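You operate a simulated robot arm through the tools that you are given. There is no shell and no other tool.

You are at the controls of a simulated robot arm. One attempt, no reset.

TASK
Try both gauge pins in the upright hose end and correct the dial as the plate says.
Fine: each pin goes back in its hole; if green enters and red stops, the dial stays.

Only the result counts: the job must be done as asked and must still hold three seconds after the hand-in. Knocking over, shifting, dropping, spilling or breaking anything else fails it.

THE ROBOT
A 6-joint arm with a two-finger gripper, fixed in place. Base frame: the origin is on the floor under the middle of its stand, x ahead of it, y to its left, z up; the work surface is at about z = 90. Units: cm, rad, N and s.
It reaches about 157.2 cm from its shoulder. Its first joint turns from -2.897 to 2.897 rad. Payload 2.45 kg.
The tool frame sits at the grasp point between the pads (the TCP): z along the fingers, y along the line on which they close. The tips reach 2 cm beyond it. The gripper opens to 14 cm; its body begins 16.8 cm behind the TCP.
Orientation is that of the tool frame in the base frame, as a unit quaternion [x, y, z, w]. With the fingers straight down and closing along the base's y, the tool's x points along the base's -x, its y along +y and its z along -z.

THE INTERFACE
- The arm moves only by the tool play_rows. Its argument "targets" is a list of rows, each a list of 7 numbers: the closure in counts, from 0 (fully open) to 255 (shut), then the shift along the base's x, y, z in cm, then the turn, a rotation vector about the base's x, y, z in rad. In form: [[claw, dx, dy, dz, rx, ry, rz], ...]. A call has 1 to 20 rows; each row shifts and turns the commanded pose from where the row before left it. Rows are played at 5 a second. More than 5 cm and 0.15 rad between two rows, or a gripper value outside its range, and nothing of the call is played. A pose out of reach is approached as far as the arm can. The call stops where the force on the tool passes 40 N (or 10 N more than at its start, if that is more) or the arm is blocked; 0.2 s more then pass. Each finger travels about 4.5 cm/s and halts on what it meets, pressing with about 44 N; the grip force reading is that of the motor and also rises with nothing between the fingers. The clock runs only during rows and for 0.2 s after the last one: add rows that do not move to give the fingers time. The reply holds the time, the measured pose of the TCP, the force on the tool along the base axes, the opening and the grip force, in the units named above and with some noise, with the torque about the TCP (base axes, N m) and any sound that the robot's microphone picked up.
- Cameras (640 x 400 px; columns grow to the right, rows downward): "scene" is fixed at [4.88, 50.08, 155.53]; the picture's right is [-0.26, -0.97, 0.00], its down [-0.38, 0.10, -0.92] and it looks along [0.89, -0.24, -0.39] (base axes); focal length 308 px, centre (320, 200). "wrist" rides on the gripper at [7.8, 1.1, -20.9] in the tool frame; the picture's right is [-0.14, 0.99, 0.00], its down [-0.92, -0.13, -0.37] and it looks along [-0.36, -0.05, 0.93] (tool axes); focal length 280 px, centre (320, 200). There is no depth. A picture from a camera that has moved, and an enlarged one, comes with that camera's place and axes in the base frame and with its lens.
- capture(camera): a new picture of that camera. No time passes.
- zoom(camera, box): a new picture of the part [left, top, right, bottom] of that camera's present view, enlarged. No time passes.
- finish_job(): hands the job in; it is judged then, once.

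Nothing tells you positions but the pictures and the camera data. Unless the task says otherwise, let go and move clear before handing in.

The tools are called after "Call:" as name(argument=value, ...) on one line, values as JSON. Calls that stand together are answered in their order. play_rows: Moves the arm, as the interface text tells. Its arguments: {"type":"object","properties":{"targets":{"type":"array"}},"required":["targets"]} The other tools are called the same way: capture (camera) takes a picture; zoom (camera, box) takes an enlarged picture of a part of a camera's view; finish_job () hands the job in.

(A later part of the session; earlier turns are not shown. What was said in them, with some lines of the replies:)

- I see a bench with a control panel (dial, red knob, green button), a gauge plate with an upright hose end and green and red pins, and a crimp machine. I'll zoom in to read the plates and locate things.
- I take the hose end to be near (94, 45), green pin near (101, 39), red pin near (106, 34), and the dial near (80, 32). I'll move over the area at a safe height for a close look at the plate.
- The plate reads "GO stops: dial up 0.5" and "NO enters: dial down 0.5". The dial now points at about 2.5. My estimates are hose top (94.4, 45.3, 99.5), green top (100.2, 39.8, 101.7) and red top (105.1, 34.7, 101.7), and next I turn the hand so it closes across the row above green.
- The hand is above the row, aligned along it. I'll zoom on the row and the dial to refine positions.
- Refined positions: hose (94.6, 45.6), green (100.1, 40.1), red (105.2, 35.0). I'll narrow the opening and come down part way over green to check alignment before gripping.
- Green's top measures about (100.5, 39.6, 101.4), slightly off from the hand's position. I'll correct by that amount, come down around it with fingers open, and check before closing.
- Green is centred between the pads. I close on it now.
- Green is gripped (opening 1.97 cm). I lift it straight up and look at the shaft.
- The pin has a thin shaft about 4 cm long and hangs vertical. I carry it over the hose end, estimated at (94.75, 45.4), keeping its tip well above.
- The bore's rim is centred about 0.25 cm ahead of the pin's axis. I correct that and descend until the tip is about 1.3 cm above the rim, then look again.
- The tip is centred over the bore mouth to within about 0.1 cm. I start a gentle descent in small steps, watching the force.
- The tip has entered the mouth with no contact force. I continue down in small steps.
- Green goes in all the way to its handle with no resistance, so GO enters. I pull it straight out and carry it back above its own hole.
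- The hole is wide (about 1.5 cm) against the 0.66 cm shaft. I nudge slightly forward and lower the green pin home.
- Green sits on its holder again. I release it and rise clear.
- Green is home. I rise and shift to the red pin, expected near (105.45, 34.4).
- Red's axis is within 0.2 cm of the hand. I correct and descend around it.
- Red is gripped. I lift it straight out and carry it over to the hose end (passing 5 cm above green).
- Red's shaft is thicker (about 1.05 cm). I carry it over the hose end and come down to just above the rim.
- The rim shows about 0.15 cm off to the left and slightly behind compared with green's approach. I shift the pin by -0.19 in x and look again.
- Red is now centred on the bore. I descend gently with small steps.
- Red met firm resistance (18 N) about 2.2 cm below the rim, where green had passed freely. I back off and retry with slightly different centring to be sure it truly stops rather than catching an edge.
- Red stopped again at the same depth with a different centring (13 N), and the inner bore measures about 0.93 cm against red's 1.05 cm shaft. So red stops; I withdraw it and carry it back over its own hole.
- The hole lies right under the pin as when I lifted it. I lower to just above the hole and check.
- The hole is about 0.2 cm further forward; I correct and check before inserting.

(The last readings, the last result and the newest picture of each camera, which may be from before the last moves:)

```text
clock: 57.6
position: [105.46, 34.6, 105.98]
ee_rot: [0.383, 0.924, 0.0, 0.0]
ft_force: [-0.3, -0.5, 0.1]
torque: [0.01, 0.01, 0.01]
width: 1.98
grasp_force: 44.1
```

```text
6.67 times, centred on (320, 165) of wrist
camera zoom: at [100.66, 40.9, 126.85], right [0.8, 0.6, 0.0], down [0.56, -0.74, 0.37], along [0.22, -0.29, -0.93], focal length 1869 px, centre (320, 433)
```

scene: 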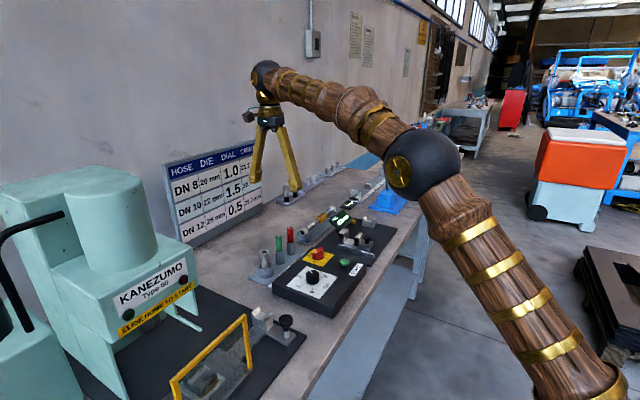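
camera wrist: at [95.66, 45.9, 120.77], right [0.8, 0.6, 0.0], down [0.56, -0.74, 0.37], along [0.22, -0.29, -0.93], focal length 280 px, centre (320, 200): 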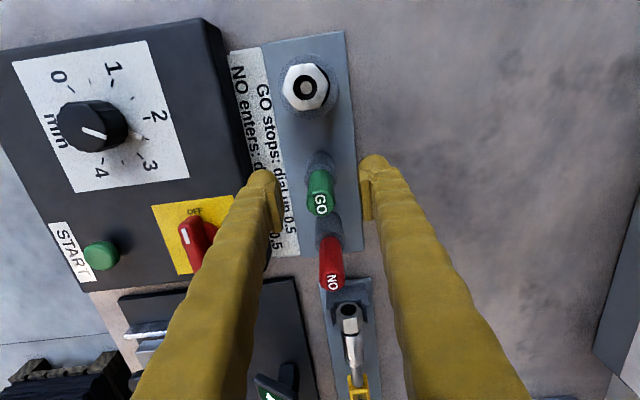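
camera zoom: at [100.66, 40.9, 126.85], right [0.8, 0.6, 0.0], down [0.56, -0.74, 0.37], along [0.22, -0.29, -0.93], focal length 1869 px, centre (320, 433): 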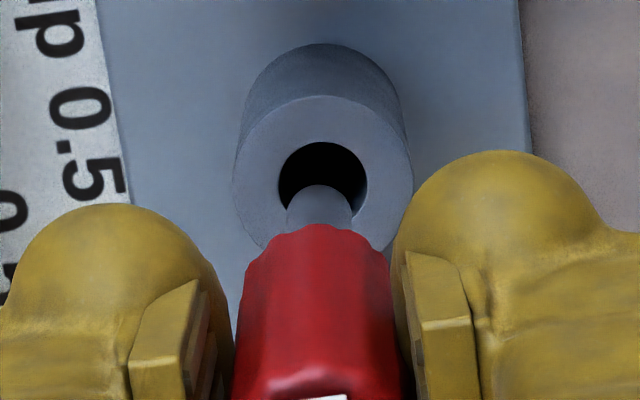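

Aligned in both views. I lower into the hole.

Call:
play_rows(targets=[[255, 0.03, 0.02, -0.5, 0, 0, 0], [255, 0, 0, -0.5, 0, 0, 0], [255, 0, 0, -0.5, 0, 0, 0], [255, 0, 0, -0.4, 0, 0, 0], [255, 0, 0, 0, 0, 0, 0]])

Call:
zoom(camera="scene", box=[275, 220, 305, 250])

Call:
zoom(camera="wrist", box=[290, 135, 350, 195])

```text
clock: 58.8
position: [105.36, 34.44, 104.03]
ee_rot: [0.383, 0.924, 0.0, 0.0]
ft_force: [1.0, 0.4, -1.2]
torque: [0.02, -0.01, -0.02]
width: 1.97
grasp_force: 44.3
```

```text
13.33 times, centred on (290, 235) of scene
camera zoom: at [4.88, 50.08, 155.53], right [-0.26, -0.97, 0.0], down [-0.38, 0.1, -0.92], along [0.89, -0.24, -0.39], focal length 4114 px, centre (720, -267)
```

zoom: 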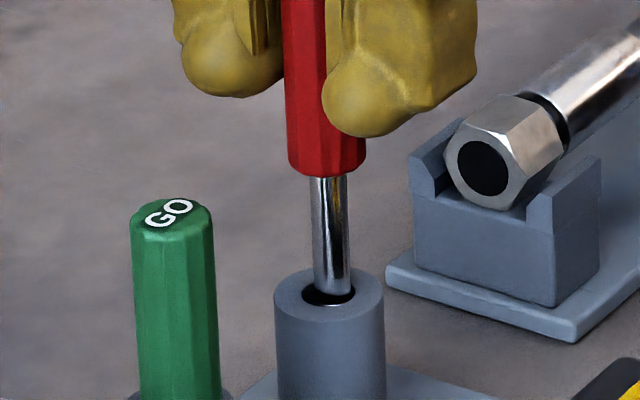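

```text
6.67 times, centred on (320, 165) of wrist
camera zoom: at [100.72, 40.84, 124.98], right [0.8, 0.6, 0.0], down [0.56, -0.74, 0.37], along [0.22, -0.29, -0.93], focal length 1869 px, centre (320, 433)
```

zoom: 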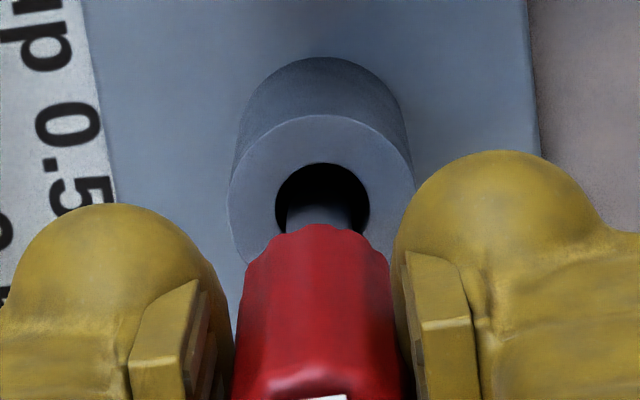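

Call:
play_rows(targets=[[255, -0.05, 0.07, -0.4, 0, 0, 0], [255, 0, 0, -0.5, 0, 0, 0], [255, 0, 0, -0.5, 0, 0, 0], [255, 0, 0, -0.5, 0, 0, 0], [255, 0, 0, 0, 0, 0, 0]])

Call:
zoom(camera="scene", box=[275, 220, 305, 250])

```text
clock: 60.0
position: [105.4, 34.49, 102.21]
ee_rot: [0.383, 0.924, -0.001, 0.001]
ft_force: [-0.2, -0.2, -0.9]
torque: [-0.01, 0.0, 0.0]
width: 2.01
grasp_force: 44.4
```

```text
13.33 times, centred on (290, 235) of scene
camera zoom: at [4.88, 50.08, 155.53], right [-0.26, -0.97, 0.0], down [-0.38, 0.1, -0.92], along [0.89, -0.24, -0.39], focal length 4114 px, centre (720, -267)
```

zoom: 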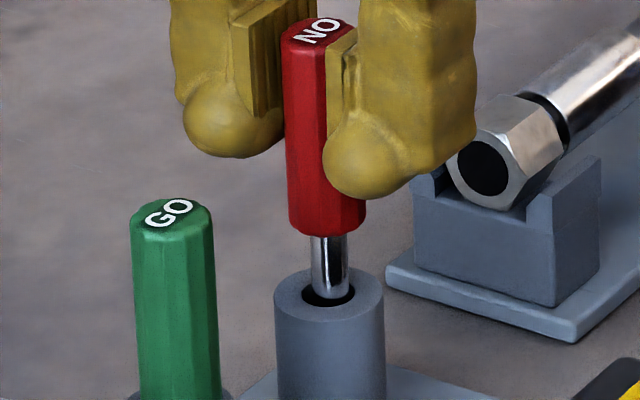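

Call:
play_rows(targets=[[255, 0, 0, -0.5, 0, 0, 0], [255, 0, 0, -0.5, 0, 0, 0], [255, 0, 0, -0.5, 0, 0, 0], [255, 0, 0, -0.4, 0, 0, 0], [255, 0, 0, 0, 0, 0, 0]])

Call:
zoom(camera="scene", box=[275, 220, 305, 250])

```text
clock: 61.2
position: [105.34, 34.52, 100.27]
ee_rot: [0.383, 0.924, 0.0, 0.0]
ft_force: [-0.5, -0.5, -2.3]
torque: [0.0, 0.04, 0.02]
width: 1.99
grasp_force: 44.2
```

```text
13.33 times, centred on (290, 235) of scene
camera zoom: at [4.88, 50.08, 155.53], right [-0.26, -0.97, 0.0], down [-0.38, 0.1, -0.92], along [0.89, -0.24, -0.39], focal length 4114 px, centre (720, -267)
```

zoom: 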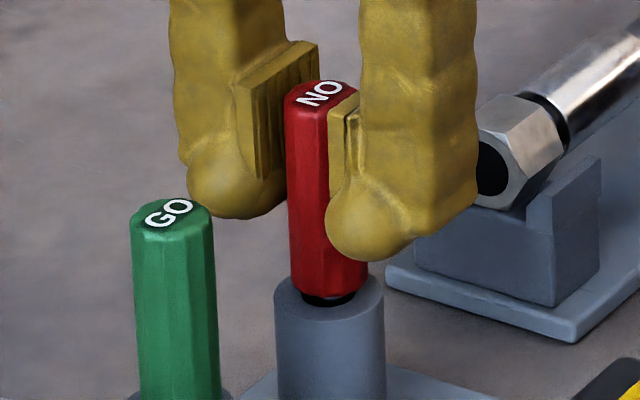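

Call:
play_rows(targets=[[255, 0, 0, -0.12, 0, 0, 0], [255, 0, 0, -0.1, 0, 0, 0], [255, 0, 0, 0, 0, 0, 0]])

Call:
zoom(camera="scene", box=[275, 220, 305, 250])

```text
clock: 62.0
position: [105.37, 34.46, 100.02]
ee_rot: [0.384, 0.924, -0.001, 0.0]
ft_force: [0.4, 0.1, -0.3]
torque: [0.0, 0.0, -0.01]
width: 2.01
grasp_force: 43.6
```

```text
13.33 times, centred on (290, 235) of scene
camera zoom: at [4.88, 50.08, 155.53], right [-0.26, -0.97, 0.0], down [-0.38, 0.1, -0.92], along [0.89, -0.24, -0.39], focal length 4114 px, centre (720, -267)
```

zoom: 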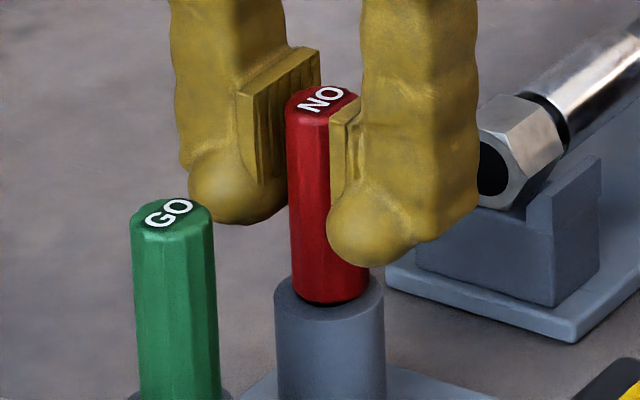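

Red is down on its holder. I settle the last bit, release, and check it.

Call:
play_rows(targets=[[255, 0, 0, -0.06, 0, 0, 0], [255, 0, 0, 0, 0, 0, 0], [230, 0, 0, 0, 0, 0, 0], [200, 0, 0, 0, 0, 0, 0], [170, 0, 0, 0, 0, 0, 0], [140, 0, 0, 0, 0, 0, 0], [140, 0, 0, 0, 0, 0, 0], [140, 0, 0, 0, 0, 0, 0]])

Call:
zoom(camera="scene", box=[260, 210, 310, 260])

Call:
zoom(camera="wrist", box=[250, 140, 390, 250])

```text
clock: 63.8
position: [105.33, 34.51, 99.88]
ee_rot: [0.383, 0.924, 0.0, 0.0]
ft_force: [0.6, -0.2, -0.2]
torque: [-0.02, 0.01, -0.02]
width: 6.32
grasp_force: 0.1
```

```text
8.00 times, centred on (285, 235) of scene
camera zoom: at [4.88, 50.08, 155.53], right [-0.26, -0.97, 0.0], down [-0.38, 0.1, -0.92], along [0.89, -0.24, -0.39], focal length 2468 px, centre (600, -80)
```

zoom: 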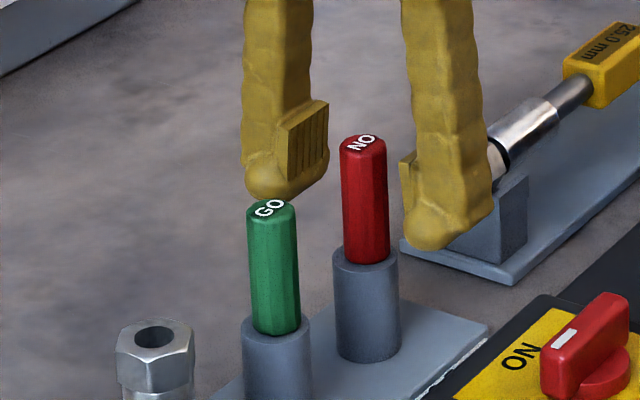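

```text
3.64 times, centred on (320, 195) of wrist
camera zoom: at [100.67, 40.86, 120.9], right [0.8, 0.6, 0.0], down [0.56, -0.74, 0.37], along [0.22, -0.29, -0.93], focal length 1020 px, centre (320, 218)
```

zoom: 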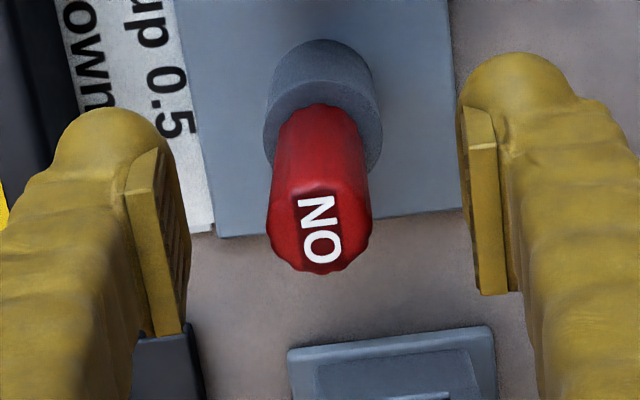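

Red is back home and upright. I rise clear and take a steep view down the hose bore to double-check its size against the pins.

Call:
play_rows(targets=[[140, 0, 0, 2, 0, 0, 0], [140, 0, 0, 2.5, 0, 0, 0], [140, 0, 0, 2.5, 0, 0, 0], [140, 0, 0, 3, 0, 0, 0], [140, 0, 0, 3, 0, 0, 0], [140, -2, 2, 2, 0, 0, 0], [140, -2, 2, 0, 0, 0, 0], [140, -1.5, 1.5, 0, 0, 0, 0], [140, 0, 0, 0, 0, 0, 0], [140, 0, 0, 0, 0, 0, 0]])

Call:
capture(camera="wrist")

Call:
zoom(camera="wrist", box=[290, 60, 340, 110])

Call:
zoom(camera="scene", box=[240, 210, 360, 310])

```text
clock: 66.0
position: [99.97, 40.01, 115.02]
ee_rot: [0.383, 0.924, 0.001, 0.001]
ft_force: [0.7, -0.1, 0.4]
torque: [-0.05, 0.0, -0.01]
width: 6.31
grasp_force: 0.1
```

```text
taken
camera wrist: at [95.1, 46.41, 135.95], right [0.8, 0.6, 0.0], down [0.56, -0.74, 0.37], along [0.22, -0.29, -0.93], focal length 280 px, centre (320, 200)
```

wrist: 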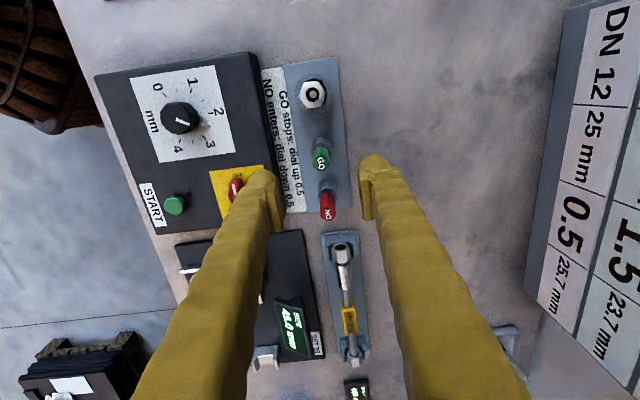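

```text
8.00 times, centred on (315, 85) of wrist
camera zoom: at [95.1, 46.41, 135.95], right [0.8, 0.6, 0.0], down [0.56, -0.74, 0.37], along [0.22, -0.29, -0.93], focal length 2243 px, centre (360, 1120)
```

zoom: 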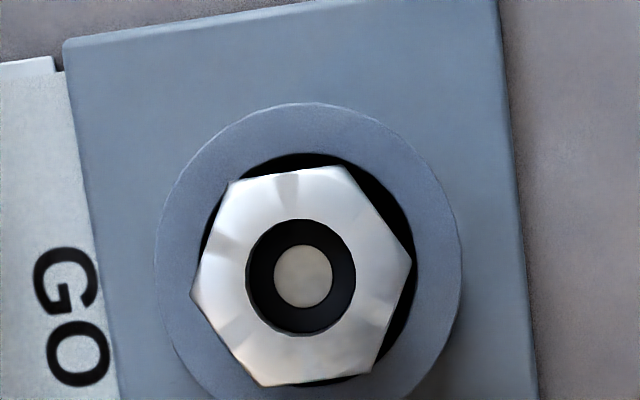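

```text
4.00 times, centred on (300, 260) of scene
camera zoom: at [4.88, 50.08, 155.53], right [-0.26, -0.97, 0.0], down [-0.38, 0.1, -0.92], along [0.89, -0.24, -0.39], focal length 1234 px, centre (400, -40)
```

zoom: 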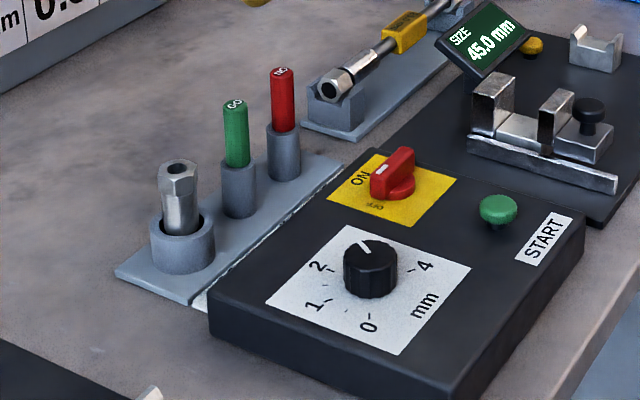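

Call:
zoom(camera="wrist", box=[304, 86, 322, 104])

Call:
zoom(camera="wrist", box=[140, 70, 230, 160])

```text
16.00 times, centred on (313, 95) of wrist
camera zoom: at [95.1, 46.41, 135.95], right [0.8, 0.6, 0.0], down [0.56, -0.74, 0.37], along [0.22, -0.29, -0.93], focal length 4486 px, centre (432, 1880)
```

zoom: 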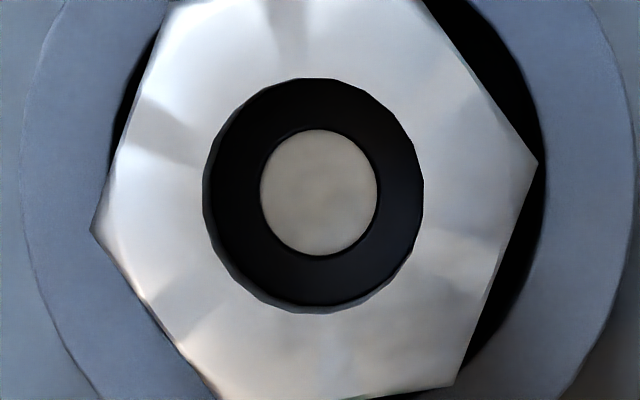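

```text
4.44 times, centred on (185, 115) of wrist
camera zoom: at [95.1, 46.41, 135.95], right [0.8, 0.6, 0.0], down [0.56, -0.74, 0.37], along [0.22, -0.29, -0.93], focal length 1246 px, centre (920, 578)
```

zoom: 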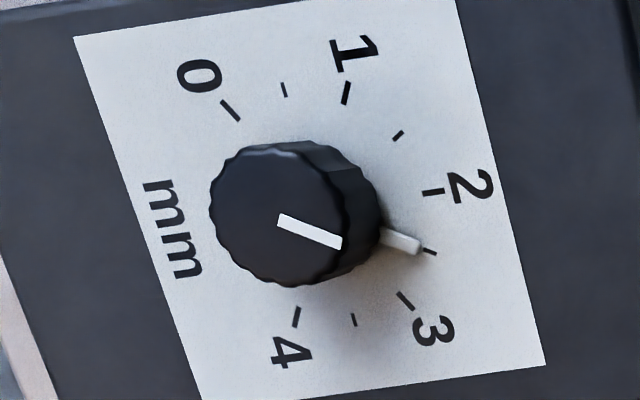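

Seen from above, the inner bore measures about 0.95 cm at the depth where red stopped. That passes green (0.65 cm) and blocks red (1.06 cm), so the dial stays at 2.5. I move the hand well clear and take a last look.

Call:
play_rows(targets=[[140, 0, 0, 4, 0, 0, 0], [140, 0, 0, 4, 0, 0, 0], [140, -3, 0, 4, 0, 0, 0], [140, -4, 0, 2, 0, 0, 0], [140, -4, 0, 0, 0, 0, 0], [140, 0, 0, 0, 0, 0, 0], [140, 0, 0, 0, 0, 0, 0]])

Call:
capture(camera="scene")

Call:
zoom(camera="scene", box=[245, 220, 345, 310])

```text
clock: 67.6
position: [88.89, 39.72, 128.86]
ee_rot: [0.382, 0.924, 0.0, 0.0]
ft_force: [1.0, -0.1, -0.4]
torque: [-0.03, -0.01, 0.02]
width: 6.31
grasp_force: 0.1
```

```text
taken
```

scene: 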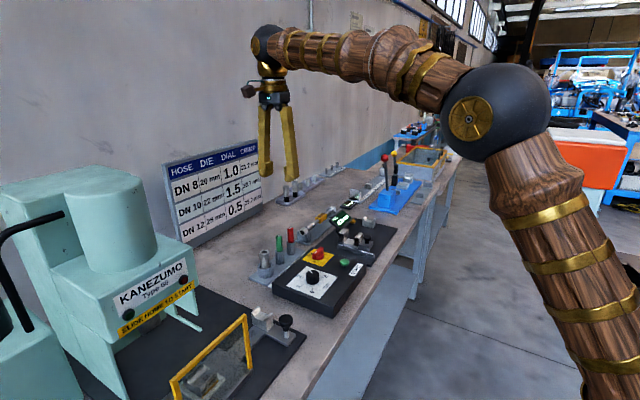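

```text
4.44 times, centred on (295, 265) of scene
camera zoom: at [4.88, 50.08, 155.53], right [-0.26, -0.97, 0.0], down [-0.38, 0.1, -0.92], along [0.89, -0.24, -0.39], focal length 1371 px, centre (431, -89)
```

zoom: 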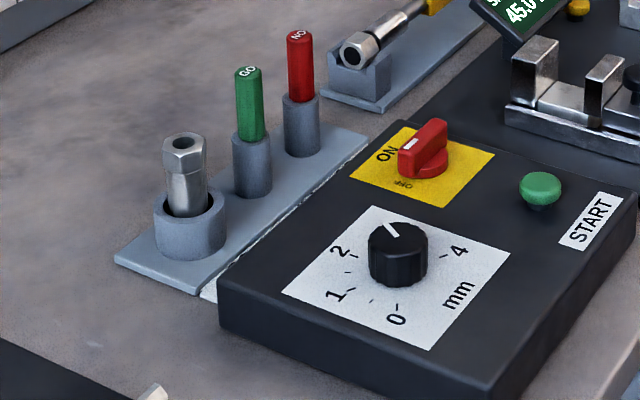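

Both pins are back in their own holes, the hose end stands as it did, and the dial is untouched at 2.5. Green entered and red stopped, so nothing is to be corrected; the hand is clear and I hand the job in.

Call:
finish_job()

```text
The job is handed in.
```

The hose end gauged good, so I left the dial at 2.5 and handed the job in. I have no verdict back yet.

- **Green (GO):** it entered fully, down to its handle, with no resistance.
- **Red (NO):** it stopped about 2.2 cm below the rim on both tries, at 18 N and then 13 N with the pin shifted slightly. From above, the inner bore measures about 0.95 cm and red's shaft about 1.06 cm, so it was too thick to pass, not just catching an edge.
- **Dial:** the plate says up 0.5 if green stops and down 0.5 if red enters. Neither happened, so I did not touch it.

Both pins are back in their own holes and the hose end still stands in its cup. It tipped very slightly when red pressed on it. I saw nothing else disturbed, and the hand was clear when I handed in.
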